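You operate a simulated robot arm through the tools that you are given. There is no shell and no other tool. Be economical: measure what you need, move in short steps, check, and stop when the job is done.

Carry out the task below with a simulated robot arm. There is one attempt and no reset: what you move stays moved.

TASK
Wipe the dirt off the can in the grey cradle with the orange block.
Fine: the dirt lies on its lid; clamp it first with the blue lever; block back, lever open again, can into the low green tray.
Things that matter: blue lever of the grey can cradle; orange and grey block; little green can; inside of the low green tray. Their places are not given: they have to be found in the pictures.

It is judged by the outcome, as a careful person would: the job done as asked, and still so three seconds after it is handed in. It fails if anything else is knocked over, pushed out of place, dropped, spilled or broken.

THE ROBOT
A 7-joint arm with a two-finger parallel gripper, fixed in place. Base frame: the origin is at the foot of the arm, x ahead of it, y to its left, z up; the work surface is at about z = 900. Lengths are in mm, angles in degrees, forces in N, time in s.
With the tool pointing down near the work surface it reaches from about 300 to 680 mm from the base axis. Its first joint turns from -66.0 to 66.0 degrees. Payload 1.57 kg.
Tool frame: the origin (TCP) lies between the finger pads and is the grasp point; the fingertips stand 30 mm ahead of it; z points along the fingers, y is the line along which they close. The gripper opens to 110 mm. The fingers are 24 mm wide and 12 mm thick; the gripper's body (48 by 112 mm) begins 78 mm behind the TCP.
Orientation is told as [roll, pitch, yaw] about the base's x, y, z axes, in that order, counted from this pose: with the fingers straight down and closing along the base's y, the tool's x points along the base's -x, its y along +y and its z along -z.

THE INTERFACE
- The arm moves only by the tool drive_tool. Its argument "targets" is a list of rows, each a list of 7 numbers: the shift along the tool's x, y, z in mm, then the turn, a rotation vector about the tool's x, y, z in degrees, then the opening, from 0 (shut) to 1 (fully open). In form: [[x, y, z, wx, wy, wz, fingers], ...]. A call has 1 to 12 rows; each row is the pose to reach, as a shift and turn from the pose commanded when the call began, along the tool's axes at that moment. A row lasts 0.2 s, in which the tool goes at most 50 mm and 8.6 degrees; a call with a longer step from one row to the next is refused whole, and so is a gripper value outside its range. A pose out of reach is approached as far as the arm can. The call stops where the force on the tool passes 40 N (or 10 N more than at its start, if that is more) or the arm is blocked; 0.2 s more then pass. The fingers move at their own pace (about 108 mm/s each) and stop on an object; they squeeze with about 24 N. The grip force told is the motor's: it shows also when the fingers shut on nothing. Time passes only in rows, and 0.2 s behind the last, so rows that repeat a pose let the fingers close. It gives the time, the measured TCP pose, the force on the tool (base axes), the opening and the grip force at its end, in the units of the frame above (readings bear some noise).
- Cameras (640 x 400 px; columns grow to the right, rows downward): "scene" is fixed at [171.7, -394.7, 1404.8]; the picture's right is [0.75, -0.67, 0.00], its down [-0.37, -0.41, -0.83] and it looks along [0.56, 0.62, -0.55] (base axes); focal length 348 px, centre (320, 200). "wrist" rides on the gripper at [-36, 0, -80] in the tool frame; the picture's right is [0.00, -1.00, 0.00], its down [0.97, 0.00, -0.24] and it looks along [0.24, 0.00, 0.97] (tool axes); focal length 218 px, centre (320, 200).
- get_image(camera): a new picture of that camera. No time passes.
- pixel_to_xyz(camera, pixels): for up to 12 pixels [column, row] of the newest picture of that camera ("zoom" is the newest enlarged one), the place [x, y, z] in the base frame of the surface seen there, good to about 2 mm. No time passes.
- zoom(camera, box): a new picture of the part [left, top, right, bottom] of that camera's present view, enlarged. No time passes.
- hand_in(): hands the job in; it is judged then, once.

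Work in short steps. Measure before you move; look again where a grasp or a placing could have gone wrong, and mend it. You have 80 turns and 34 pictures in all, the two below and enlarged ones among them. Open the gripper and draw the arm clear of the work before you hand the job in, unless the task says otherwise; then end with one line.

The tools are called after ">>>" by a JSON object that holds its "method" and its "body". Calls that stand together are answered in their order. drive_tool: Moves the arm, as the interface text tells. Its arguments: {"type":"object","properties":{"targets":{"type":"array","items":{"type":"array","items":{"type":"number"}}}},"required":["targets"]} The other tools are called the same way: get_image (camera) takes a picture; pixel_to_xyz (camera, pixels) gives the place of the surface under pixels of a picture; zoom (camera, box) takes an enlarged picture of a part of a camera's view; hand_in () hands the job in.

At the start:

```text
t: 0.0
tool_pos: [364.4, 33.4, 1217.4]
ee_rot: [-0.1, 0.0, 0.0]
ft_force: [0.3, 0.5, 0.5]
width: 109.9
grasp_force: 0.1
```

scene: 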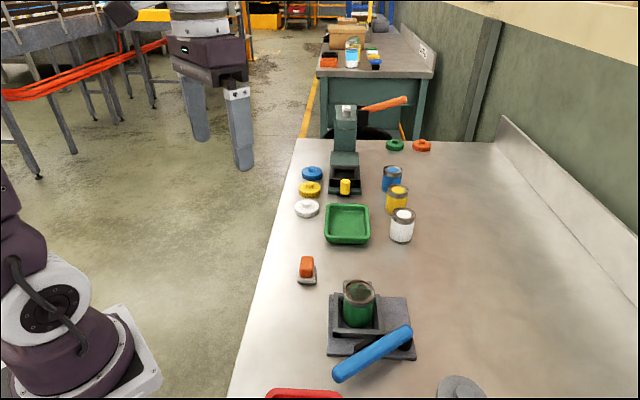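
wrist: 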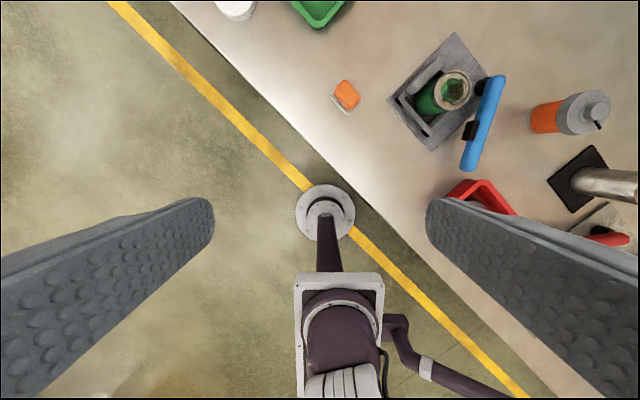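

The scene shows the cradle with the green can near (365,310), the orange block near (306,270) and the green tray near (347,224). I'll enlarge these and measure.

>>> {"method": "zoom", "body": {"camera": "scene", "box": [280, 240, 440, 400]}}

>>> {"method": "zoom", "body": {"camera": "wrist", "box": [320, 20, 560, 180]}}

>>> {"method": "pixel_to_xyz", "body": {"camera": "scene", "pixels": [[306, 260], [306, 271], [306, 282], [359, 288], [360, 318], [330, 355], [410, 298], [338, 375], [408, 332], [347, 228], [327, 240], [368, 240]]}}

>>> {"method": "pixel_to_xyz", "body": {"camera": "wrist", "pixels": [[346, 94], [453, 88], [496, 82], [468, 166], [472, 130], [455, 35], [390, 100], [433, 148], [484, 80], [435, 60], [340, 108], [319, 14]]}}

```text
2.50 times, centred on (360, 320) of scene
```

zoom: 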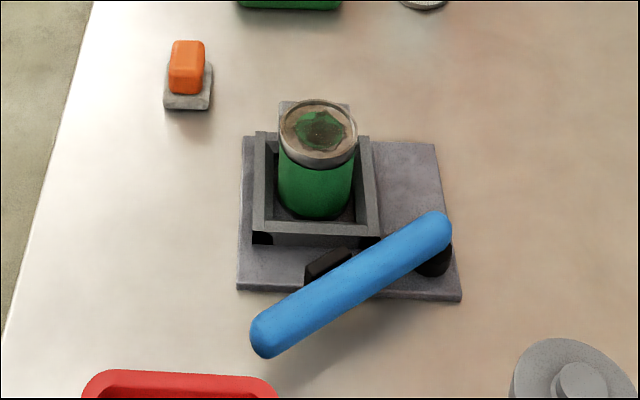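

```text
2.50 times, centred on (440, 100) of wrist
```

zoom: 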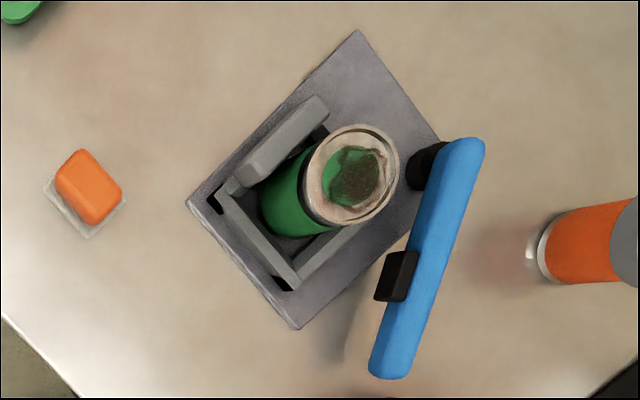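

```text
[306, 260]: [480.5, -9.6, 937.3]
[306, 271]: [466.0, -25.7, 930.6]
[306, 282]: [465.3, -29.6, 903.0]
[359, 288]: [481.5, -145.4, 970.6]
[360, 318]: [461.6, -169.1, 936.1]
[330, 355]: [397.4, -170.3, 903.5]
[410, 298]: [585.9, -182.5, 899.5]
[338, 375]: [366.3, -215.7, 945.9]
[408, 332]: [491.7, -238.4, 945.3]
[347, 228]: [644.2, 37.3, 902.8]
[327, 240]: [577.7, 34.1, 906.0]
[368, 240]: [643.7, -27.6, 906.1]
```

```text
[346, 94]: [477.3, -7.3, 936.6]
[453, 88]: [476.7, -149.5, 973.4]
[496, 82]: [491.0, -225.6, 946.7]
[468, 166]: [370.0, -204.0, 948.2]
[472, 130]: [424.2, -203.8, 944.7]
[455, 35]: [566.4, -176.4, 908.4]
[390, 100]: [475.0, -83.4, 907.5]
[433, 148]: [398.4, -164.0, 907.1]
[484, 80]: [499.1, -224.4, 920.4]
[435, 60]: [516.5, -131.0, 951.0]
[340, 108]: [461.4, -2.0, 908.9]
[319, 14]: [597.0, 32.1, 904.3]
```

The cradle plate is turned by about 45°, and its lever pivots near (499,-224). I'll move over it for a closer look before choosing which way to swing.

>>> {"method": "drive_tool", "body": {"targets": [[-20, -36, 10, 0, 0, 0, 1], [-40, -72, 20, 0, 0, 0, 1], [-60, -108, 30, 0, 0, 0, 1], [-80, -144, 40, 0, 0, 0, 1], [-100, -180, 50, 0, 0, 0, 1], [-114, -205, 60, 0, 0, 0, 1]]}}

>>> {"method": "get_image", "body": {"camera": "wrist"}}

>>> {"method": "zoom", "body": {"camera": "wrist", "box": [220, 60, 420, 260]}}

```text
t: 1.4
tool_pos: [478.7, -171.8, 1155.3]
ee_rot: [0.1, 0.0, 0.0]
ft_force: [0.7, 0.5, -0.6]
width: 110.1
grasp_force: 0.1
```

```text
29 pictures are left
```

wrist: 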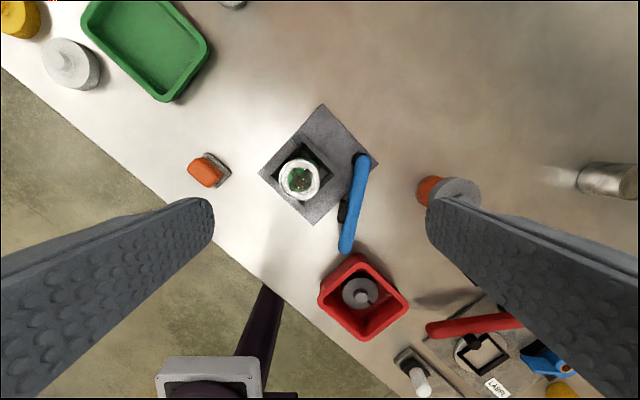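

```text
2.00 times, centred on (320, 160) of wrist
```

zoom: 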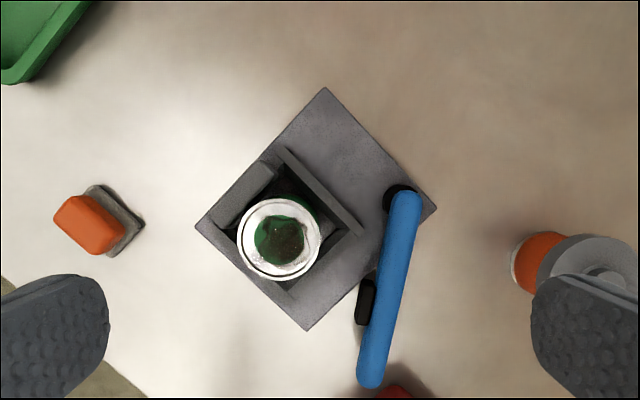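

The lever's pad is on the can's side, so clamping means swinging the handle towards the can, to the left in the picture. I'll measure wall heights, the lever points and the can.

>>> {"method": "pixel_to_xyz", "body": {"camera": "zoom", "pixels": [[245, 195], [320, 195], [225, 235], [350, 240], [300, 285], [400, 195], [404, 210], [388, 290], [371, 380], [365, 302], [240, 238], [318, 240]]}}

>>> {"method": "pixel_to_xyz", "body": {"camera": "zoom", "pixels": [[280, 200], [278, 280], [390, 192], [280, 240], [325, 90], [435, 208], [307, 328], [196, 225], [90, 222], [118, 222], [60, 215], [98, 250]]}}

>>> {"method": "zoom", "body": {"camera": "scene", "box": [310, 260, 430, 390]}}

```text
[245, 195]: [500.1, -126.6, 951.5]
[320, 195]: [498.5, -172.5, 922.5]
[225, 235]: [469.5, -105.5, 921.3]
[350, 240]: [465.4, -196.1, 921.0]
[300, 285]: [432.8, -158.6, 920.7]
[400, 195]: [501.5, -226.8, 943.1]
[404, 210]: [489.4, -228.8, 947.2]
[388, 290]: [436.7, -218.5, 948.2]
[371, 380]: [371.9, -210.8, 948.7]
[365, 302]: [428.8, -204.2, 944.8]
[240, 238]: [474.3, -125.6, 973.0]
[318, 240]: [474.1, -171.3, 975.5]
```

```text
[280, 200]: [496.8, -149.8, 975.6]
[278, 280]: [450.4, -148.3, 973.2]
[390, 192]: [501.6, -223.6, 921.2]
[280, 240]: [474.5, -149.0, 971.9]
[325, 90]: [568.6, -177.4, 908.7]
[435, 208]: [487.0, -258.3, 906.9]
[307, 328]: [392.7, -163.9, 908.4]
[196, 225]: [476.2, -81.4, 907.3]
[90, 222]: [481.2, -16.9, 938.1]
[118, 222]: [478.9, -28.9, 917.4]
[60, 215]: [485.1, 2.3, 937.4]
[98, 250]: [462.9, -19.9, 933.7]
```

```text
3.08 times, centred on (370, 325) of scene
```

zoom: 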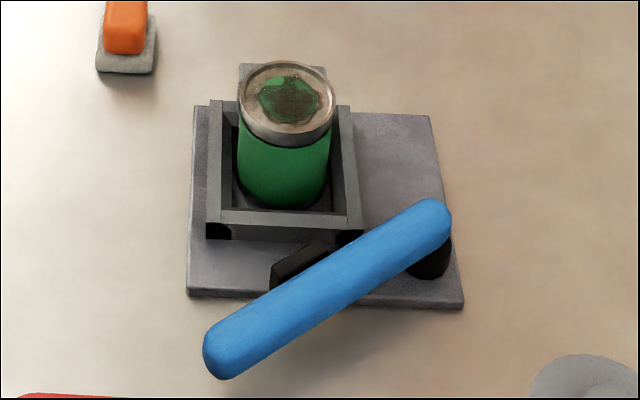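

The low walls top out at z≈921, the tall back wall at 951, and the can is centred at (474,-149) with its top at 973. The pad will pass over the low wall and push the can against the tall wall. Before I lower the fingers around the handle, I'll check the clearance to the red tray.

>>> {"method": "pixel_to_xyz", "body": {"camera": "wrist", "pixels": [[357, 256], [322, 297], [405, 298], [360, 286], [436, 190], [455, 192], [340, 180], [355, 205], [365, 207]]}}

>>> {"method": "drive_tool", "body": {"targets": [[20, -10, 30, 0, 0, 2.2, 0.6], [42, -20, 65, 0, 0, 4.5, 0.5], [64, -30, 100, 0, 0, 6.5, 0.45], [84.7, -40.2, 135, 0, 0, 8.7, 0.4], [84.7, -40.2, 145, 0, 0, 8.7, 0.4]]}}

>>> {"method": "get_image", "body": {"camera": "wrist"}}

```text
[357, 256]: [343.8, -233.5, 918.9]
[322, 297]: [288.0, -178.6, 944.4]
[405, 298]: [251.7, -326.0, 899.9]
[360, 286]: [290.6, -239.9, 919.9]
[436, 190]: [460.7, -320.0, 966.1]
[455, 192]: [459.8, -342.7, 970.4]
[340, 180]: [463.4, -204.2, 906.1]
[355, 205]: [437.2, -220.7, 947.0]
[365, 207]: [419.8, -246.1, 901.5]
```

```text
t: 2.6
tool_pos: [394.2, -210.7, 1011.3]
ee_rot: [-0.1, 0.0, -8.7]
ft_force: [0.1, -0.6, -0.2]
width: 44.0
grasp_force: 0.0
```

```text
26 pictures are left
```

wrist: 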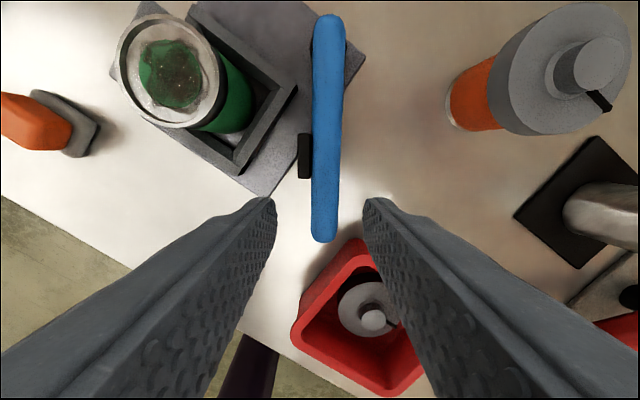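

The lever is aligned with the fingers, about 4 mm to their right. I'll correct for that, shift 4 mm toward the handle end to clear the pad, and descend to TCP z≈956 so the tips stay above the low walls.

>>> {"method": "drive_tool", "body": {"targets": [[4, -4, 15, 0, 0, 0, 0.4], [4, -4, 35, 0, 0, 0, 0.4], [4, -4, 54, 0, 0, 0, 0.4], [4, -4, 54, 0, 0, 0, 0.3], [4, -4, 54, 0, 0, 0, 0.3]]}}

>>> {"method": "get_image", "body": {"camera": "wrist"}}

```text
t: 3.8
tool_pos: [388.8, -215.3, 958.4]
ee_rot: [0.0, -0.1, -8.7]
ft_force: [-0.5, -0.8, -0.1]
width: 33.1
grasp_force: 0.0
```

```text
25 pictures are left
```

wrist: 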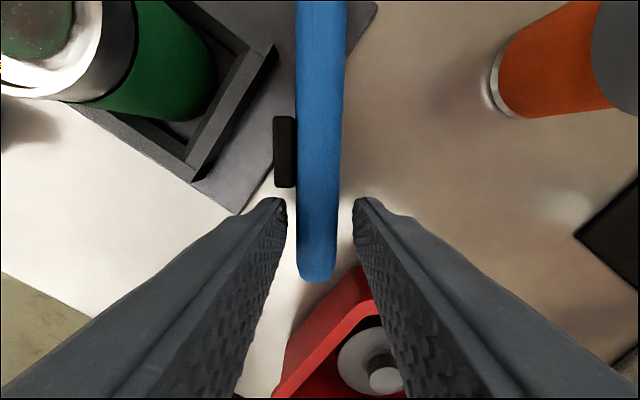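

The fingers straddle the lever with some play. I'll swing in an arc about the pivot, 108 mm behind along tool -x, and close in steps.

>>> {"method": "drive_tool", "body": {"targets": [[-0.2, 6.6, 0, 0, 0, 3.5, 0.3], [-0.8, 13.2, 0, 0, 0, 7, 0.3], [-1.8, 19.7, 0, 0, 0, 10.5, 0.3], [-3.2, 26.1, 0, 0, 0, 14, 0.3], [-5, 32.5, 0, 0, 0, 17.5, 0.3], [-7.2, 38.7, 0, 0, 0, 21, 0.3]]}}

>>> {"method": "get_image", "body": {"camera": "wrist"}}

```text
t: 5.2
tool_pos: [402.8, -179.5, 959.3]
ee_rot: [0.0, 0.1, -29.8]
ft_force: [0.3, 0.1, 0.7]
width: 33.3
grasp_force: 0.1
```

```text
24 pictures are left
```

wrist: 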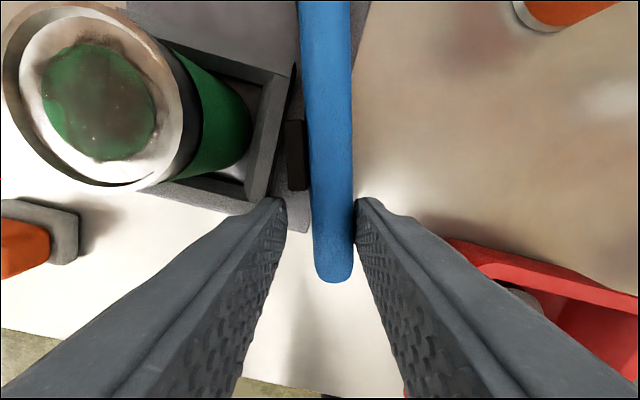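

The lever follows and the reading shows almost no resistance. I'll continue the arc until contact.

>>> {"method": "drive_tool", "body": {"targets": [[-0.2, 6.6, 0, 0, 0, 3.5, 0.3], [-0.8, 13.2, 0, 0, 0, 7, 0.3], [-1.8, 19.7, 0, 0, 0, 10.5, 0.3], [-3.2, 26.1, 0, 0, 0, 14, 0.3], [-4, 29, 0, 0, 0, 15.6, 0.3]]}}

>>> {"method": "get_image", "body": {"camera": "wrist"}}

```text
t: 6.4
tool_pos: [419.4, -155.7, 956.9]
ee_rot: [0.0, 0.1, -45.4]
ft_force: [-4.2, -1.1, 0.2]
width: 29.4
grasp_force: 0.1
```

```text
23 pictures are left
```

wrist: 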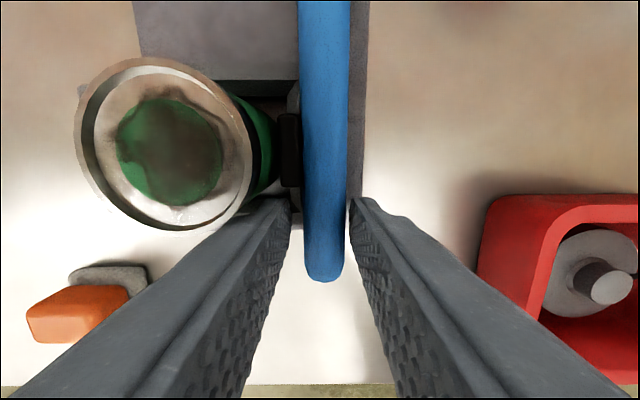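

The inner finger is now about to touch the can: its corner is roughly 26 mm from the can's axis, and the fingers have been pushed in to 29.4 mm. I'll back off, rise, close the fingers and finish the push from the outer side only.

>>> {"method": "drive_tool", "body": {"targets": [[2, -4, 0, 0, 0, 0, 0.27], [3, -4, -20, 0, 0, 0, 0.27], [3, -4, -45, 0, 0, 0, 0.2], [5, -25, -50, 0, 0, 0, 0], [8, -45, -50, 0, 0, 0, 0], [8, -45, -50, 0, 0, 0, 0]]}}

>>> {"method": "get_image", "body": {"camera": "wrist"}}

```text
t: 7.8
tool_pos: [382.2, -182.5, 1008.4]
ee_rot: [0.0, 0.0, -45.3]
ft_force: [-0.5, 0.4, 0.9]
width: 0.0
grasp_force: 21.4
```

```text
22 pictures are left
```

wrist: 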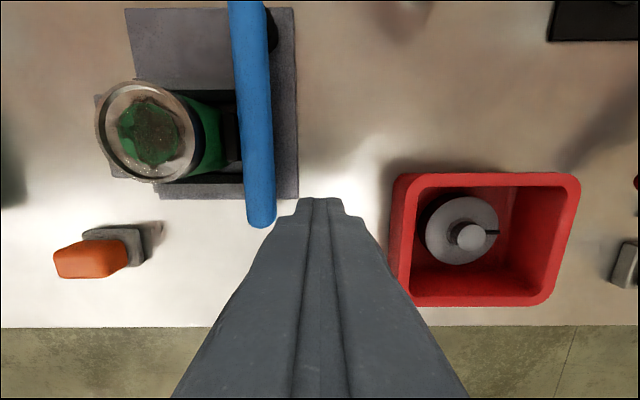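

The lever's outer edge at column 276 is about 17 mm from the closed fingers. I'll lower and push it until I feel resistance.

>>> {"method": "drive_tool", "body": {"targets": [[0, 0, 25, 0, 0, 0, 0], [0, 0, 52, 0, 0, 0, 0], [0, 8, 52, 0, 0, 0, 0], [0, 16, 52, 0, 0, 0, 0], [0, 21, 52, 0, 0, 0, 0], [0, 26, 52, 0, 0, 0, 0], [0, 30, 52, 0, 0, 0, 0]]}}

>>> {"method": "get_image", "body": {"camera": "wrist"}}

```text
t: 9.4
tool_pos: [398.2, -165.6, 955.7]
ee_rot: [-0.5, 0.0, -45.7]
ft_force: [-9.2, -10.8, 2.9]
width: 0.1
grasp_force: 21.4
stopped in row 7: the force on the tool passed its limit (the readings are from after the stop); the commanded pose is now the measured one
```

```text
21 pictures are left
```

wrist: 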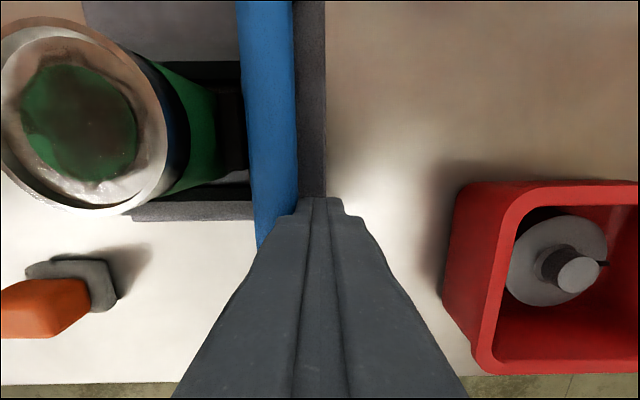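

The push met the force limit with the lever nearly parallel to the back wall. I'll retreat and check that the pad presses the can and the lever stays.

>>> {"method": "drive_tool", "body": {"targets": [[0, -8, 0, 0, 0, 0, 0], [2, -20, 0, 0, 0, 0, 0], [2, -25, -40, 0, 0, 0, 0], [2, -25, -85, 0, 0, 0, 0], [2, -25, -125, 0, 0, 0, 0], [2, -25, -150, 0, 0, 0, 0]]}}

>>> {"method": "zoom", "body": {"camera": "wrist", "box": [160, 30, 360, 230]}}

>>> {"method": "zoom", "body": {"camera": "scene", "box": [310, 260, 430, 390]}}

```text
t: 10.8
tool_pos: [381.5, -179.6, 1105.7]
ee_rot: [-0.3, 0.1, -45.6]
ft_force: [0.1, 0.2, 0.2]
width: 0.0
grasp_force: 21.0
```

```text
2.00 times, centred on (260, 130) of wrist
```

zoom: 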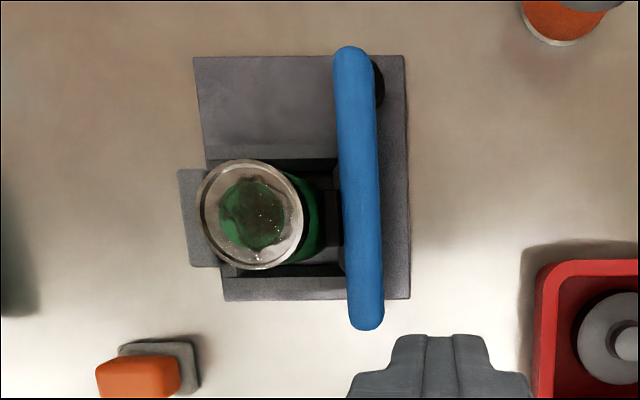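

```text
3.08 times, centred on (370, 325) of scene
```

zoom: 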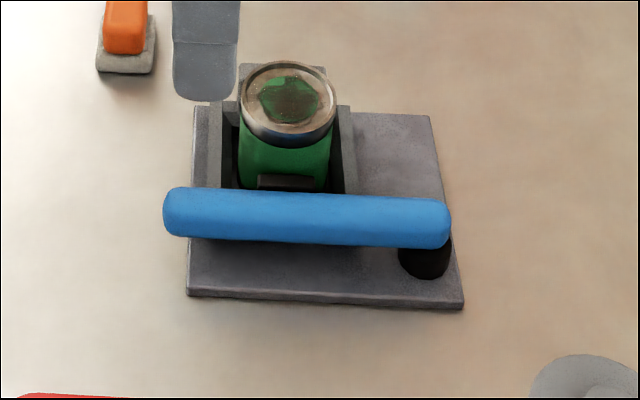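

The pad bears on the can and the lever stayed closed. Next I'll move above the orange block at about (478,-12), keeping the yaw at -45° and opening the gripper.

>>> {"method": "drive_tool", "body": {"targets": [[10, 37, 0, 0, 0, 0, 0.3], [20, 74, 0, 0, 0, 0, 0.6], [31, 111, 0, 0, 0, 0, 0.6], [42, 148, 0, 0, 0, 0, 0.6], [52, 186, 20, 0, 0, 0, 0.6], [52, 186, 30, 0, 0, 0, 0.6]]}}

>>> {"method": "get_image", "body": {"camera": "wrist"}}

```text
t: 12.2
tool_pos: [476.4, -10.9, 1073.0]
ee_rot: [-0.4, 0.2, -45.7]
ft_force: [0.1, 0.4, -0.2]
width: 66.1
grasp_force: 0.1
```

```text
18 pictures are left
```

wrist: 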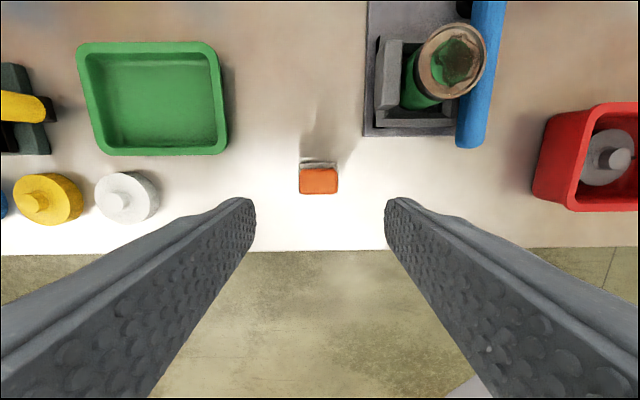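

The block appears axis-aligned with the tool, spanning columns 299–338 and rows 161–194. I'll measure it.

>>> {"method": "zoom", "body": {"camera": "wrist", "box": [280, 140, 360, 220]}}

>>> {"method": "pixel_to_xyz", "body": {"camera": "wrist", "pixels": [[301, 182], [336, 182], [319, 171], [319, 192], [319, 182], [303, 165], [335, 165], [150, 105], [120, 90], [185, 125]]}}

```text
5.00 times, centred on (320, 180) of wrist
```

zoom: 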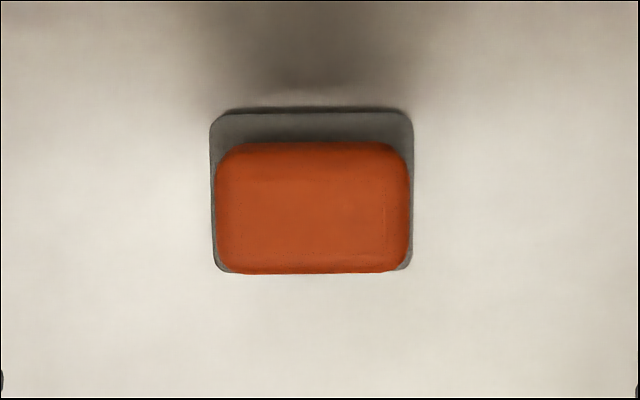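

```text
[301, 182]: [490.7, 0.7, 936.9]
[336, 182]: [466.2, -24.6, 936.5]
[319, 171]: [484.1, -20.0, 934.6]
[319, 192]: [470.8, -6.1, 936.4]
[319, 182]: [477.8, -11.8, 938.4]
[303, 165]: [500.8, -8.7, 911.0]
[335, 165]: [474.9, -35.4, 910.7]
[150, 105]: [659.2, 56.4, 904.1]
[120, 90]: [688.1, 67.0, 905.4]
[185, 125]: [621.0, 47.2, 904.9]
```

The block's centre is about (478,-12.5), its orange grip spans z 911–937, and it is 37 mm wide along the finger line. I'll descend to TCP z≈945, with the tips just above the grey base, and close.

>>> {"method": "drive_tool", "body": {"targets": [[-2.3, 0, 45, 0, 0, 0, 0.6], [-2.3, 0, 90, 0, 0, 0, 0.6], [-2.3, 0, 115, 0, 0, 0, 0.6], [-2.3, 0, 128, 0, 0, 0, 0.6], [-2.3, 0, 128, 0, 0, 0, 0.3], [-2.3, 0, 128, 0, 0, 0, 0.2], [-2.3, 0, 128, 0, 0, 0, 0.2]]}}

>>> {"method": "get_image", "body": {"camera": "wrist"}}

```text
t: 13.8
tool_pos: [478.5, -15.8, 947.4]
ee_rot: [-0.4, 0.1, -45.7]
ft_force: [0.3, -0.5, 1.3]
width: 38.9
grasp_force: 24.5
```

```text
16 pictures are left
```

wrist: 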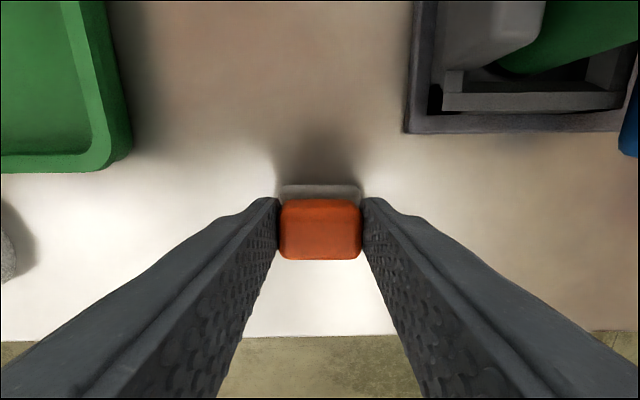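

The block is held (38.9 mm wide, 24.5 N). I'll lift it to z≈1040 and measure the lid.

>>> {"method": "drive_tool", "body": {"targets": [[0, 0, -20, 0, 0, 0, 0.2], [0, 0, -50, 0, 0, 0, 0.2], [0, 0, -80, 0, 0, 0, 0.2], [0, 0, -95, 0, 0, 0, 0.2]]}}

>>> {"method": "zoom", "body": {"camera": "scene", "box": [300, 230, 420, 350]}}

>>> {"method": "pixel_to_xyz", "body": {"camera": "scene", "pixels": [[359, 292], [344, 291], [375, 291], [359, 282], [360, 304], [359, 287], [359, 297], [352, 292], [366, 292]]}}

```text
t: 14.8
tool_pos: [478.8, -15.6, 1041.2]
ee_rot: [-0.5, 0.1, -45.6]
ft_force: [-0.4, -0.3, -0.7]
width: 22.0
grasp_force: 0.0
```

```text
3.33 times, centred on (360, 290) of scene
```

zoom: 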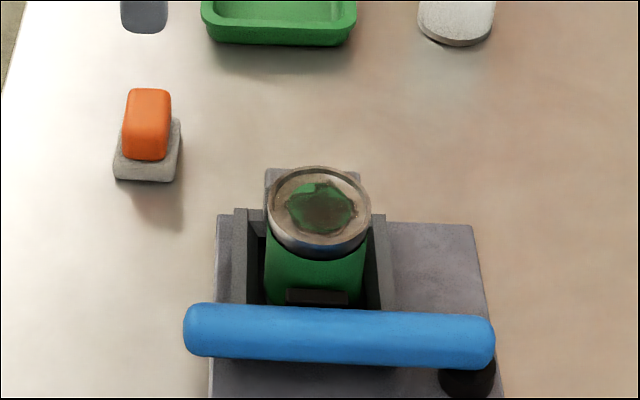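

```text
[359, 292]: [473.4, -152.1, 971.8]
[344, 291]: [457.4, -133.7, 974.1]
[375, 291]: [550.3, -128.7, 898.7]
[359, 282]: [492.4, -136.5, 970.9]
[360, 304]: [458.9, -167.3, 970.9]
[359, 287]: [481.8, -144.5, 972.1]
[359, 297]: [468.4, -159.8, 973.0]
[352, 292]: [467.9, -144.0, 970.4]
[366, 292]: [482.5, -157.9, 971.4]
```

The width fell to 22 mm with no grip force, so the block slipped out and stayed on the table. I'll open, look again, and grip lower and fully shut.

>>> {"method": "drive_tool", "body": {"targets": [[0, 0, 0, 0, 0, 0, 0.6], [0, 0, 0, 0, 0, 0, 0.6]]}}

>>> {"method": "zoom", "body": {"camera": "wrist", "box": [260, 140, 380, 260]}}

>>> {"method": "pixel_to_xyz", "body": {"camera": "zoom", "pixels": [[320, 200], [230, 200], [410, 200], [320, 150], [320, 250], [320, 120]]}}

```text
t: 15.4
tool_pos: [478.9, -15.7, 1040.4]
ee_rot: [-0.5, 0.1, -45.8]
ft_force: [0.2, -0.2, -0.1]
width: 65.8
grasp_force: 0.0
```

```text
3.33 times, centred on (320, 200) of wrist
```

zoom: 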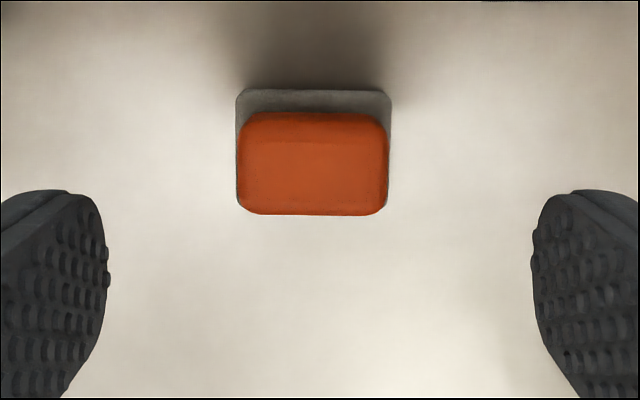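

```text
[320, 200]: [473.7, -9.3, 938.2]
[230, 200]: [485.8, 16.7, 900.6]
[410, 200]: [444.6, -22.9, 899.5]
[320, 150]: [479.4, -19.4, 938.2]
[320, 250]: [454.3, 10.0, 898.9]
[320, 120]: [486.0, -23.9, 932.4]
```

The block is still centred under the tool. I'll go 5 mm deeper to TCP z≈942, shut fully, wait, and lift slowly.

>>> {"method": "drive_tool", "body": {"targets": [[0, 0, 45, 0, 0, 0, 0.6], [0, 0, 85, 0, 0, 0, 0.6], [0, 0, 98, 0, 0, 0, 0.6], [0, 0, 98, 0, 0, 0, 0.3], [0, 0, 98, 0, 0, 0, 0], [0, 0, 98, 0, 0, 0, 0], [0, 0, 98, 0, 0, 0, 0]]}}

>>> {"method": "drive_tool", "body": {"targets": [[0, 0, -2, 0, 0, 0, 0], [0, 0, -5, 0, 0, 0, 0], [0, 0, -10, 0, 0, 0, 0], [0, 0, -15, 0, 0, 0, 0], [0, 0, -20, 0, 0, 0, 0]]}}

```text
t: 17.0
tool_pos: [479.7, -16.0, 946.0]
ee_rot: [-0.4, 0.1, -45.7]
ft_force: [0.2, -0.8, 0.1]
width: 39.2
grasp_force: 24.4
```

```text
t: 18.2
tool_pos: [478.3, -15.7, 962.4]
ee_rot: [-0.4, 0.1, -45.6]
ft_force: [0.1, -0.1, -0.4]
width: 39.2
grasp_force: 24.3
```

It is still gripped at 39.2 mm after 20 mm of lift. I'll keep going slowly and look.

>>> {"method": "drive_tool", "body": {"targets": [[0, 0, -10, 0, 0, 0, 0], [0, 0, -20, 0, 0, 0, 0], [0, 0, -32, 0, 0, 0, 0], [0, 0, -45, 0, 0, 0, 0], [0, 0, -60, 0, 0, 0, 0], [0, 0, -75, 0, 0, 0, 0]]}}

>>> {"method": "zoom", "body": {"camera": "scene", "box": [270, 200, 430, 360]}}

```text
t: 19.6
tool_pos: [478.4, -16.1, 1037.9]
ee_rot: [-0.4, 0.0, -45.7]
ft_force: [0.4, 0.1, -0.5]
width: 39.0
grasp_force: 23.9
```

```text
2.50 times, centred on (350, 280) of scene
```

zoom: 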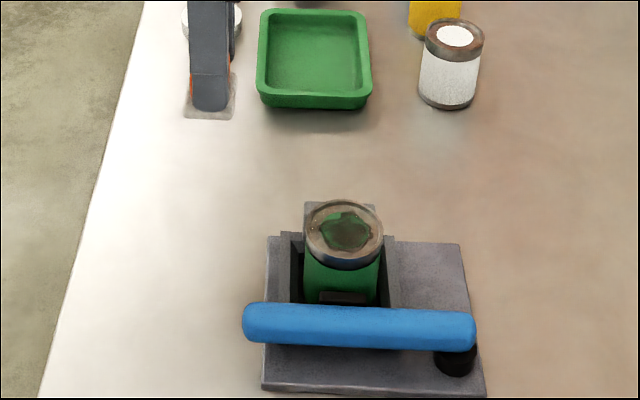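

The block is in the air, with its bottom about 43 mm below the TCP. I'll carry it above the lid at (474,-151).

>>> {"method": "drive_tool", "body": {"targets": [[-16, -16, 0, 0, 0, 0, 0], [-36, -37, 0, 0, 0, 0, 0], [-56, -58, 0, 0, 0, 0, 0], [-76, -79, 0, 0, 0, 0, 0], [-90, -93, 0, 0, 0, 0, 0], [-94, -97.5, 0, 0, 0, 0, 0], [-94, -97.5, 0, 0, 0, 0, 0]]}}

>>> {"method": "drive_tool", "body": {"targets": [[0, 0, 10, 0, 0, 0, 0], [0, 0, 16, 0, 0, 0, 0], [0, 0, 19, 0, 0, 0, 0], [0, 0, 21, 0, 0, 0, 0]]}}

```text
t: 21.2
tool_pos: [475.4, -151.0, 1037.9]
ee_rot: [-0.4, 0.2, -45.6]
ft_force: [0.3, 0.3, -0.7]
width: 39.1
grasp_force: 24.3
```

```text
t: 22.2
tool_pos: [473.9, -150.1, 1018.4]
ee_rot: [-0.5, 0.0, -45.7]
ft_force: [-2.0, -1.9, 15.8]
width: 39.2
grasp_force: 24.3
```

Contact is at 16 N with the lid. I'll rub back and forth by ±8 mm at slightly lower pressure.

>>> {"method": "drive_tool", "body": {"targets": [[4, 0, -0.5, 0, 0, 0, 0], [8, 0, -0.5, 0, 0, 0, 0], [2, 0, -0.5, 0, 0, 0, 0], [-4, 0, -0.5, 0, 0, 0, 0], [-9, 0, -0.5, 0, 0, 0, 0], [-4, 4, -0.5, 0, 0, 0, 0], [0, 8, -0.5, 0, 0, 0, 0], [5, 4, -0.5, 0, 0, 0, 0], [5, -4, -0.5, 0, 0, 0, 0], [0, -8, -0.5, 0, 0, 0, 0], [-5, -4, -0.5, 0, 0, 0, 0], [0, 0, -0.5, 0, 0, 0, 0]]}}

>>> {"method": "zoom", "body": {"camera": "scene", "box": [310, 230, 430, 350]}}

```text
t: 24.8
tool_pos: [476.1, -150.6, 1018.0]
ee_rot: [-0.4, -0.1, -45.6]
ft_force: [0.3, -4.2, 11.0]
width: 39.0
grasp_force: 24.5
```

```text
3.33 times, centred on (370, 290) of scene
```

zoom: 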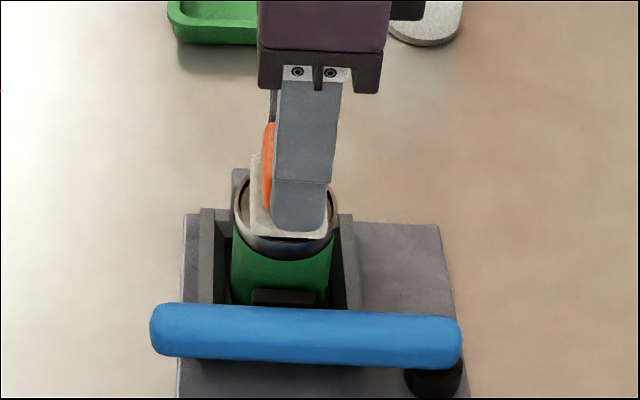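

Rubbing works at about 11 N. The block sits slightly to the left (+x tool) on the lid, so I'll do a second pass biased the other way, then lift to inspect.

>>> {"method": "drive_tool", "body": {"targets": [[-6, 0, 0, 0, 0, 0, 0], [-12, 0, 0, 0, 0, 0, 0], [-10, 6, 0, 0, 0, 0, 0], [-4, 10, 0, 0, 0, 0, 0], [3, 8, 0, 0, 0, 0, 0], [5, 0, 0, 0, 0, 0, 0], [3, -8, 0, 0, 0, 0, 0], [-4, -11, 0, 0, 0, 0, 0], [-10, -6, 0, 0, 0, 0, 0], [-6, 0, 0, 0, 0, 0, 0], [0, 0, 0, 0, 0, 0, 0], [0, 0, -3, 0, 0, 0, 0]]}}

>>> {"method": "drive_tool", "body": {"targets": [[0, 0, -10, 0, 0, 0, 0], [0, 0, -20, 0, 0, 0, 0], [15, 15, -20, 0, 0, 0, 0], [35, 36, -20, 0, 0, 0, 0], [55, 57, -20, 0, 0, 0, 0], [75, 78, -20, 0, 0, 0, 0], [90, 93, -20, 0, 0, 0, 0], [94, 97.5, -20, 0, 0, 0, 0], [94, 97.5, -20, 0, 0, 0, 0]]}}

>>> {"method": "zoom", "body": {"camera": "scene", "box": [290, 220, 430, 360]}}

```text
t: 27.4
tool_pos: [473.5, -149.7, 1019.8]
ee_rot: [-0.5, 0.1, -45.6]
ft_force: [0.2, -0.4, -0.5]
width: 39.0
grasp_force: 24.4
```

```text
t: 29.4
tool_pos: [480.5, -13.3, 1041.9]
ee_rot: [-0.4, 0.1, -45.7]
ft_force: [-0.5, -0.6, -0.1]
width: 39.2
grasp_force: 23.9
```

```text
2.86 times, centred on (360, 290) of scene
```

zoom: 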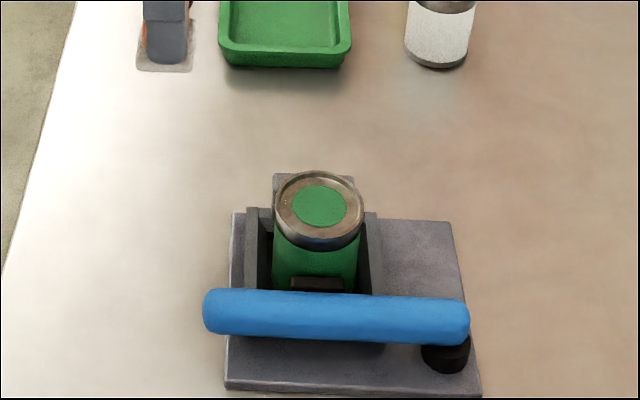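

The dirt is gone and a clean green disc shows on the lid. I'll lower the block back where it was (97 mm down), release it and rise.

>>> {"method": "drive_tool", "body": {"targets": [[0, 0, 30, 0, 0, 0, 0], [0, 0, 60, 0, 0, 0, 0], [0, 0, 82, 0, 0, 0, 0], [0, 0, 92, 0, 0, 0, 0], [0, 0, 95, 0, 0, 0, 0], [0, 0, 97, 0, 0, 0, 0], [0, 0, 97, 0, 0, 0, 0]]}}

```text
t: 31.0
tool_pos: [478.5, -14.3, 943.6]
ee_rot: [-0.5, 0.1, -45.7]
ft_force: [-0.9, -1.9, 3.6]
width: 38.9
grasp_force: 24.4
```

It is touching down with 3.6 N. I'll release and rise to clear it.

>>> {"method": "drive_tool", "body": {"targets": [[0, 0, 0, 0, 0, 0, 0.45], [0, 0, 0, 0, 0, 0, 0.6], [0, 0, -20, 0, 0, 0, 0.6], [0, 0, -60, 0, 0, 0, 0.4], [0, 0, -100, 0, 0, 0, 0.2], [0, 0, -110, 0, 0, 0, 0]]}}

>>> {"method": "get_image", "body": {"camera": "wrist"}}

```text
t: 32.4
tool_pos: [479.6, -13.5, 1053.7]
ee_rot: [-0.4, 0.0, -45.7]
ft_force: [0.7, 0.5, -0.2]
width: 0.0
grasp_force: 21.3
```

```text
10 pictures are left
```

wrist: 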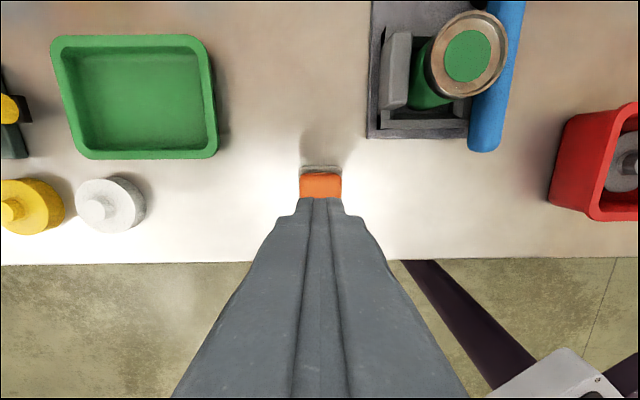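

The block is back in place and the can and lever are unchanged. I'll measure the lever, the can and the tray in this picture before opening the clamp.

>>> {"method": "pixel_to_xyz", "body": {"camera": "wrist", "pixels": [[484, 145], [490, 100], [508, 20], [473, 120], [468, 50], [432, 60], [505, 50], [468, 95], [466, 14], [400, 70], [425, 100], [485, 152]]}}

>>> {"method": "pixel_to_xyz", "body": {"camera": "wrist", "pixels": [[57, 45], [200, 42], [212, 152], [80, 156], [85, 60], [183, 55], [196, 135], [95, 140], [140, 95], [473, 135], [455, 102], [440, 125]]}}

```text
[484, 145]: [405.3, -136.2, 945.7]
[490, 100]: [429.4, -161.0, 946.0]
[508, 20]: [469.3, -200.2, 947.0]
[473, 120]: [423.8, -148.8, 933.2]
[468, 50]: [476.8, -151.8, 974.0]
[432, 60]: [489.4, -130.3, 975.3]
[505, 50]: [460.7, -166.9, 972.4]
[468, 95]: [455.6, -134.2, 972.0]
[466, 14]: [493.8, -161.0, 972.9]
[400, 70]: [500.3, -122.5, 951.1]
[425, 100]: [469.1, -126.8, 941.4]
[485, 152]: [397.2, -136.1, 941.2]
```

```text
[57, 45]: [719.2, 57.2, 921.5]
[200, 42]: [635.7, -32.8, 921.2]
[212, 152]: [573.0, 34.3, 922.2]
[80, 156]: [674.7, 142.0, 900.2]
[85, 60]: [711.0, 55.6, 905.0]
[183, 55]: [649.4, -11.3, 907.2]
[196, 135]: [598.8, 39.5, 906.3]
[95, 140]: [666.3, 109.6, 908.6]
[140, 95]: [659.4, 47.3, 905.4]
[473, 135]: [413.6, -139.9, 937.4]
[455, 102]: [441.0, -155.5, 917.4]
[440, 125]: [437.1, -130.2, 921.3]
```

The lever's end is at (399,-135) and the can's centre at (476,-149). I'll go over (429,-122) on the inner side of the lever end, with the fingers closed, then descend.

>>> {"method": "drive_tool", "body": {"targets": [[-10, -28, 0, 0, 0, 0, 0], [-21, -55, 0, 0, 0, 0, 0], [-32, -83, 0, 0, 0, 0, 0], [-41.8, -110, 0, 0, 0, 0, 0], [-41.8, -110, 10, 0, 0, 0, 0]]}}

>>> {"method": "get_image", "body": {"camera": "wrist"}}

```text
t: 33.6
tool_pos: [430.1, -121.6, 1045.3]
ee_rot: [-0.4, 0.2, -45.7]
ft_force: [0.1, -0.3, -0.2]
width: 0.0
grasp_force: 21.6
```

```text
9 pictures are left
```

wrist: 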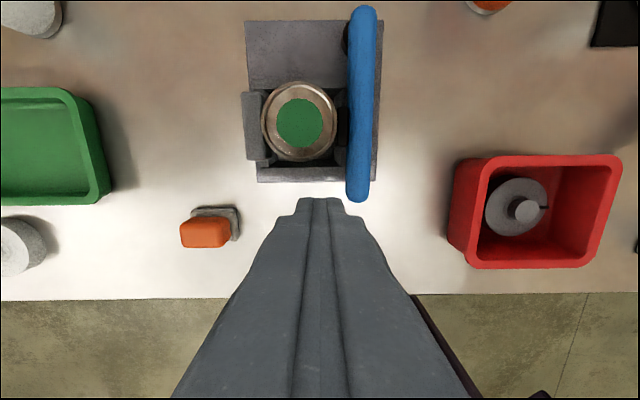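

The lever's inner edge is about 11 mm to the right of the closed fingers. I'll shift 6 mm toward the pivot, descend to z≈957, and start pushing the lever open along its arc.

>>> {"method": "drive_tool", "body": {"targets": [[-6, 0, 30, 0, 0, 0, 0], [-6, 0, 60, 0, 0, 0, 0], [-6, 0, 88, 0, 0, 0, 0], [-6, -5, 88, 0, 0, 0, 0], [-6, -9, 88, 0, 0, 0, 0], [-5, -17, 88, 0, 0, -4, 0], [-4, -25, 88, 0, 0, -8, 0], [-4, -33, 88, 0, 0, -12, 0], [-4.4, -41, 88, 0, 0, -16, 0]]}}

>>> {"method": "get_image", "body": {"camera": "wrist"}}

```text
t: 35.6
tool_pos: [403.7, -152.9, 955.9]
ee_rot: [-0.4, 0.2, -29.6]
ft_force: [0.8, -0.7, -0.2]
width: 0.0
grasp_force: 21.4
```

```text
8 pictures are left
```

wrist: 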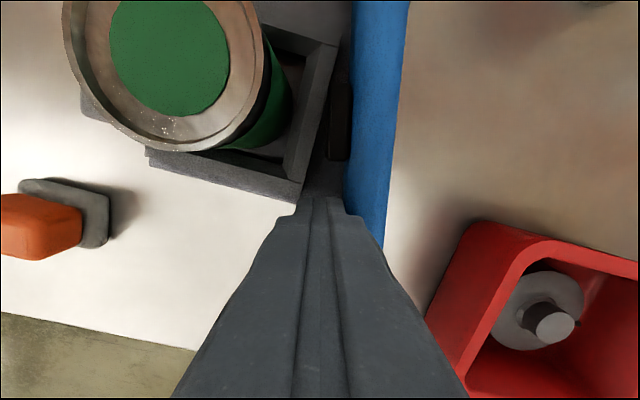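

The lever follows; about 21° remain to its original open position. I'll continue the arc.

>>> {"method": "drive_tool", "body": {"targets": [[1, -7, 0, 0, 0, -3.5, 0], [1.8, -14.1, 0, 0, 0, -7, 0], [2, -21, 0, 0, 0, -10.5, 0], [1.9, -28.3, 0, 0, 0, -14, 0], [1.2, -35.5, 0, 0, 0, -17.5, 0], [0.3, -42.4, 0, 0, 0, -21, 0], [-0.3, -45, 0, 0, 0, -22.3, 0]]}}

>>> {"method": "drive_tool", "body": {"targets": [[0, 6, 0, 0, 0, 0, 0], [0, 8, -40, 0, 0, 0, 0], [0, 8, -90, 0, 0, 0, 0], [0, 8, -130, 0, 0, 0, 0], [0, 8, -140, 0, 0, 0, 0]]}}

>>> {"method": "get_image", "body": {"camera": "wrist"}}

```text
t: 37.2
tool_pos: [381.0, -192.3, 956.0]
ee_rot: [-0.2, 0.3, -7.3]
ft_force: [2.8, 14.4, 5.8]
width: 0.1
grasp_force: 21.5
```

```text
t: 38.4
tool_pos: [383.3, -184.4, 1096.6]
ee_rot: [-0.3, 0.5, -7.3]
ft_force: [-0.1, -0.2, -0.6]
width: 0.0
grasp_force: 20.9
```

```text
7 pictures are left
```

wrist: 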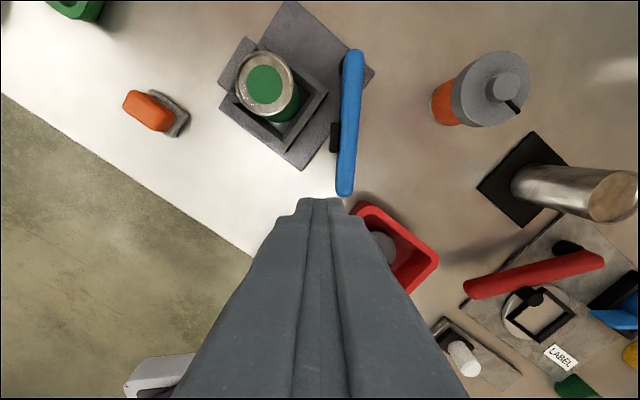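

The lever is back open against its stop. I'll measure the can's lid and the lever, then grasp the can with the fingers closing parallel to the tall wall (yaw +45°).

>>> {"method": "pixel_to_xyz", "body": {"camera": "wrist", "pixels": [[266, 85], [240, 80], [292, 92], [270, 56], [262, 112], [345, 190], [352, 60], [240, 60], [320, 90], [275, 125], [285, 105]]}}

>>> {"method": "drive_tool", "body": {"targets": [[-10, 5, 0, 0, 0, -7, 0.2], [-20, 10, 0, 0, 0, -14, 0.4], [-30, 15, 0, 0, 0, -21, 0.6], [-40, 20, 0, 0, 0, -28, 0.75], [-50, 25, 0, 0, 0, -35, 0.75], [-60, 30, 0, 0, 0, -42, 0.75], [-70, 35, 0, 0, 0, -48, 0.75], [-80, 40, 0, 0, 0, -52.3, 0.75], [-80, 40, 0, 0, 0, -52.3, 0.75]]}}

```text
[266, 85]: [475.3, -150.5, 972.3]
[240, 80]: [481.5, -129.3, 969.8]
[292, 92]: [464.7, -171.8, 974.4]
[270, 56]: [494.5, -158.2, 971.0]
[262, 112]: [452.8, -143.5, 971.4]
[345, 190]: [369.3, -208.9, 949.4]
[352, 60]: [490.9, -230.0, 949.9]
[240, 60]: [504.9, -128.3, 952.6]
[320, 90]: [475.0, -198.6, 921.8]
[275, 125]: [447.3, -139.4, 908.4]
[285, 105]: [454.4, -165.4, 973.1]
```

```text
t: 40.4
tool_pos: [467.7, -155.5, 1097.1]
ee_rot: [0.1, 0.5, 44.9]
ft_force: [0.8, -0.2, -0.5]
width: 82.5
grasp_force: 0.1
```

The can's centre is (474.5,-150.5) and the TCP is at (467.7,-155.5). I'll correct, descend to just above the lid and look.

>>> {"method": "drive_tool", "body": {"targets": [[-8.3, -1.3, 30, 0, 0, 0, 0.75], [-8.3, -1.3, 65, 0, 0, 0, 0.75], [-8.3, -1.3, 85, 0, 0, 0, 0.75], [-8.3, -1.3, 85, 0, 0, 0, 0.75]]}}

>>> {"method": "get_image", "body": {"camera": "wrist"}}

```text
t: 41.4
tool_pos: [473.6, -149.1, 1012.4]
ee_rot: [0.1, 0.4, 45.0]
ft_force: [0.7, 0.0, -0.2]
width: 82.6
grasp_force: 0.1
```

```text
6 pictures are left
```

wrist: 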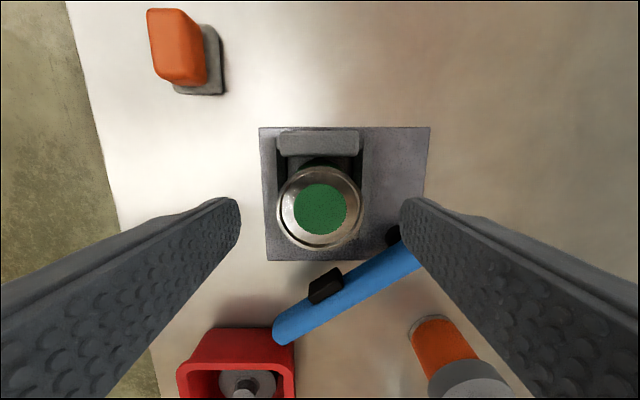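

The can is centred between the fingers and the lever's pivot is clear of the right finger. I'll descend to TCP z≈961 and shut.

>>> {"method": "drive_tool", "body": {"targets": [[0, 0, 10, 0, 0, 0, 0.68], [0, 0, 30, 0, 0, 0, 0.68], [0, 0, 45, 0, 0, 0, 0.68], [0, 0, 51, 0, 0, 0, 0.68], [0, 0, 51, 0, 0, 0, 0.4], [0, 0, 51, 0, 0, 0, 0], [0, 0, 51, 0, 0, 0, 0], [0, 0, 51, 0, 0, 0, 0]]}}

>>> {"method": "drive_tool", "body": {"targets": [[0, 0, -3, 0, 0, 0, 0], [0, 0, -7, 0, 0, 0, 0], [0, 0, -12, 0, 0, 0, 0], [0, 0, -17, 0, 0, 0, 0], [0, 0, -22, 0, 0, 0, 0]]}}

```text
t: 43.2
tool_pos: [471.7, -149.9, 960.5]
ee_rot: [0.1, 0.4, 45.0]
ft_force: [-0.4, 0.0, 0.5]
width: 47.8
grasp_force: 23.6
```

```text
t: 44.4
tool_pos: [473.4, -150.4, 981.8]
ee_rot: [0.2, 0.4, 44.9]
ft_force: [0.3, 1.1, -1.7]
width: 47.6
grasp_force: 24.2
```

The can is gripped at 47.6 mm and rising. I'll lift it well clear and check.

>>> {"method": "drive_tool", "body": {"targets": [[0, 0, -10, 0, 0, 0, 0], [0, 0, -22, 0, 0, 0, 0], [0, 0, -36, 0, 0, 0, 0], [0, 0, -50, 0, 0, 0, 0], [0, 0, -65, 0, 0, 0, 0], [0, 0, -80, 0, 0, 0, 0]]}}

>>> {"method": "get_image", "body": {"camera": "scene"}}

```text
t: 45.8
tool_pos: [474.3, -150.0, 1063.5]
ee_rot: [0.2, 0.3, 44.9]
ft_force: [-0.2, -0.6, -1.0]
width: 48.0
grasp_force: 23.6
```

```text
5 pictures are left
```

scene: 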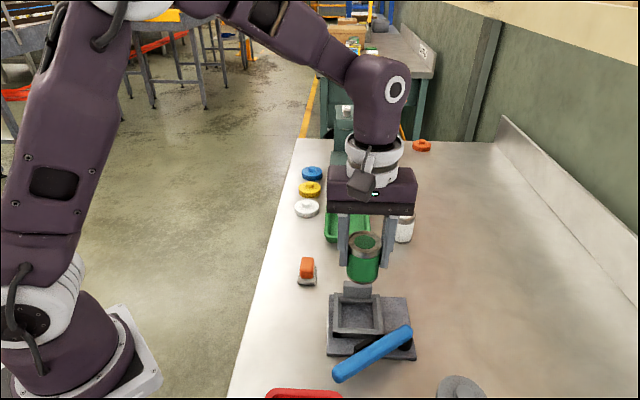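

The can is held and the cradle is unmoved. I'll carry it at this height to above the tray's centre (~(645,45)) and measure the neighbours there.

>>> {"method": "drive_tool", "body": {"targets": [[-12, 1, 0, 0, 0, 0, 0], [-36, 2, 0, 0, 0, 0, 0], [-62, 4, 0, 0, 0, 0, 0], [-90, 6, 0, 0, 0, 0, 0], [-118, 8, 0, 0, 0, 0, 0], [-146, 10, 0, 0, 0, 0, 0], [-174, 12, 0, 0, 0, 0, 0], [-202, 14, 0, 0, 0, 0, 0], [-228, 15, 0, 0, 0, 0, 0], [-246, 16, 0, 0, 0, 0, 0], [-256, 17, 0, 0, 0, 0, 0], [-256, 17, 0, 0, 0, 0, 0]]}}

>>> {"method": "get_image", "body": {"camera": "wrist"}}

>>> {"method": "pixel_to_xyz", "body": {"camera": "scene", "pixels": [[405, 235], [308, 208], [311, 188]]}}

```text
t: 48.4
tool_pos: [643.7, 44.2, 1060.7]
ee_rot: [0.1, 0.4, 45.0]
ft_force: [-0.3, -0.5, -1.5]
width: 48.0
grasp_force: 23.9
```

```text
4 pictures are left
```

wrist: 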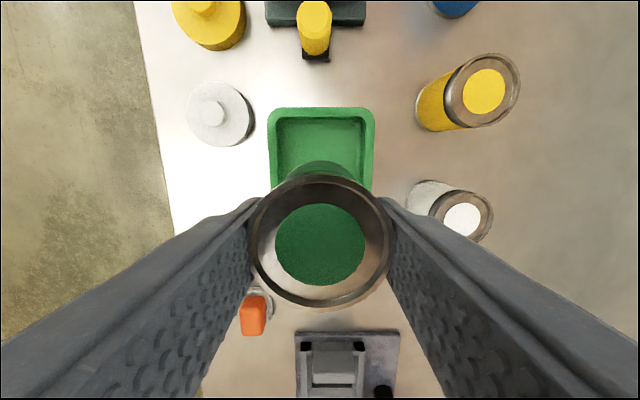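

```text
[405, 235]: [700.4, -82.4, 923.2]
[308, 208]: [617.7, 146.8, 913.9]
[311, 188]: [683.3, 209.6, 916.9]
```

The tray is centred below and its neighbours are clear. I'll lower the can to just above the floor.

>>> {"method": "drive_tool", "body": {"targets": [[0, 0, 30, 0, 0, 0, 0], [0, 0, 60, 0, 0, 0, 0], [0, 0, 80, 0, 0, 0, 0], [0, 0, 90, 0, 0, 0, 0], [0, 0, 96, 0, 0, 0, 0], [0, 0, 98, 0, 0, 0, 0]]}}

>>> {"method": "drive_tool", "body": {"targets": [[0, 0, 1, 0, 0, 0, 0], [0, 0, 2, 0, 0, 0, 0], [0, 0, 3, 0, 0, 0, 0]]}}

```text
t: 49.8
tool_pos: [642.1, 43.5, 962.0]
ee_rot: [0.2, 0.5, 44.9]
ft_force: [0.0, -0.3, -1.0]
width: 47.9
grasp_force: 24.0
```

```text
t: 50.6
tool_pos: [643.5, 42.5, 959.6]
ee_rot: [0.1, 0.4, 45.0]
ft_force: [-0.5, 0.0, -1.3]
width: 47.7
grasp_force: 24.1
```

There is no contact yet (-1.3 N is the can's weight), so I'll lower in 1 mm steps.

>>> {"method": "drive_tool", "body": {"targets": [[0, 0, 1, 0, 0, 0, 0], [0, 0, 2, 0, 0, 0, 0]]}}

>>> {"method": "drive_tool", "body": {"targets": [[0, 0, 1, 0, 0, 0, 0], [0, 0, 2, 0, 0, 0, 0]]}}

```text
t: 51.2
tool_pos: [642.8, 42.9, 957.6]
ee_rot: [0.0, 0.4, 44.9]
ft_force: [-1.2, 0.2, 0.3]
width: 47.6
grasp_force: 24.0
```

```text
t: 51.8
tool_pos: [643.8, 42.5, 955.9]
ee_rot: [-0.1, 0.2, 45.0]
ft_force: [-2.1, 1.5, 21.2]
width: 47.2
grasp_force: 24.6
```

The can is on the floor of the tray (21 N). I'll ease up 1.5 mm, release, and rise straight up.

>>> {"method": "drive_tool", "body": {"targets": [[0, 0, -1.5, 0, 0, 0, 0], [0, 0, -1.5, 0, 0, 0, 0.5], [0, 0, -1.5, 0, 0, 0, 0.65], [0, 0, -1.5, 0, 0, 0, 0.65], [0, 0, -25, 0, 0, 0, 0.65], [0, 0, -60, 0, 0, 0, 0.65], [0, 0, -100, 0, 0, 0, 0.65], [0, 0, -120, 0, 0, 0, 0.65]]}}

>>> {"method": "drive_tool", "body": {"targets": [[40, 0, -10, 0, 0, 0, 0.65], [85, 0, -20, 0, 0, 0, 0.65], [130, 0, -30, 0, 0, 0, 0.65], [175, 0, -40, 0, 0, 0, 0.65], [215, 0, -50, 0, 0, 0, 0.65], [215, 0, -50, 0, 0, 0, 0.65]]}}

>>> {"method": "get_image", "body": {"camera": "scene"}}

>>> {"method": "get_image", "body": {"camera": "wrist"}}

```text
t: 53.6
tool_pos: [644.0, 42.5, 1075.9]
ee_rot: [0.0, 0.4, 44.9]
ft_force: [0.3, 0.2, -0.3]
width: 71.8
grasp_force: 0.1
```

```text
t: 55.0
tool_pos: [492.0, -108.1, 1128.3]
ee_rot: [0.1, 0.4, 44.9]
ft_force: [0.0, -0.5, -0.5]
width: 71.7
grasp_force: 0.0
```

```text
3 pictures are left
```

scene: 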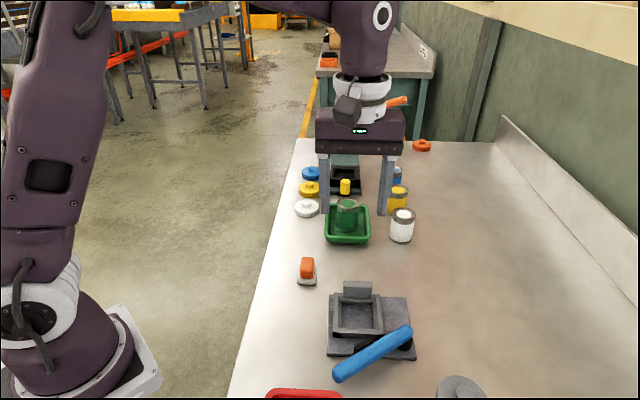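

```text
2 pictures are left
```

wrist: 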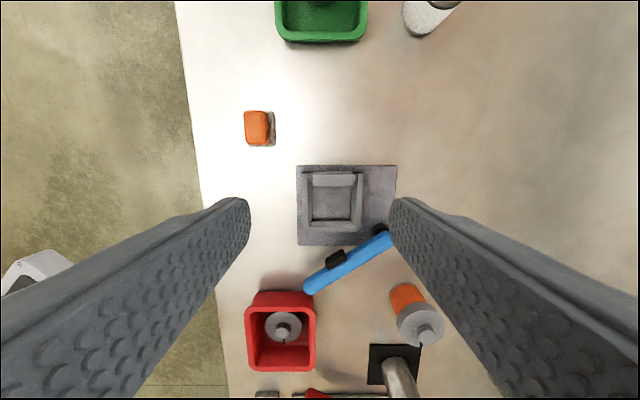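

The can stands upright in the tray at about (347,215). The block is back at (306,270), the lever is open as at the start, and the arm is clear and open, so I'm handing in.

>>> {"method": "hand_in", "body": {}}

```text
The job is handed in.
```

The job is done and handed in: the can's lid is wiped clean, the orange block is back in its place, the blue lever is open again, and the can stands upright in the low green tray.
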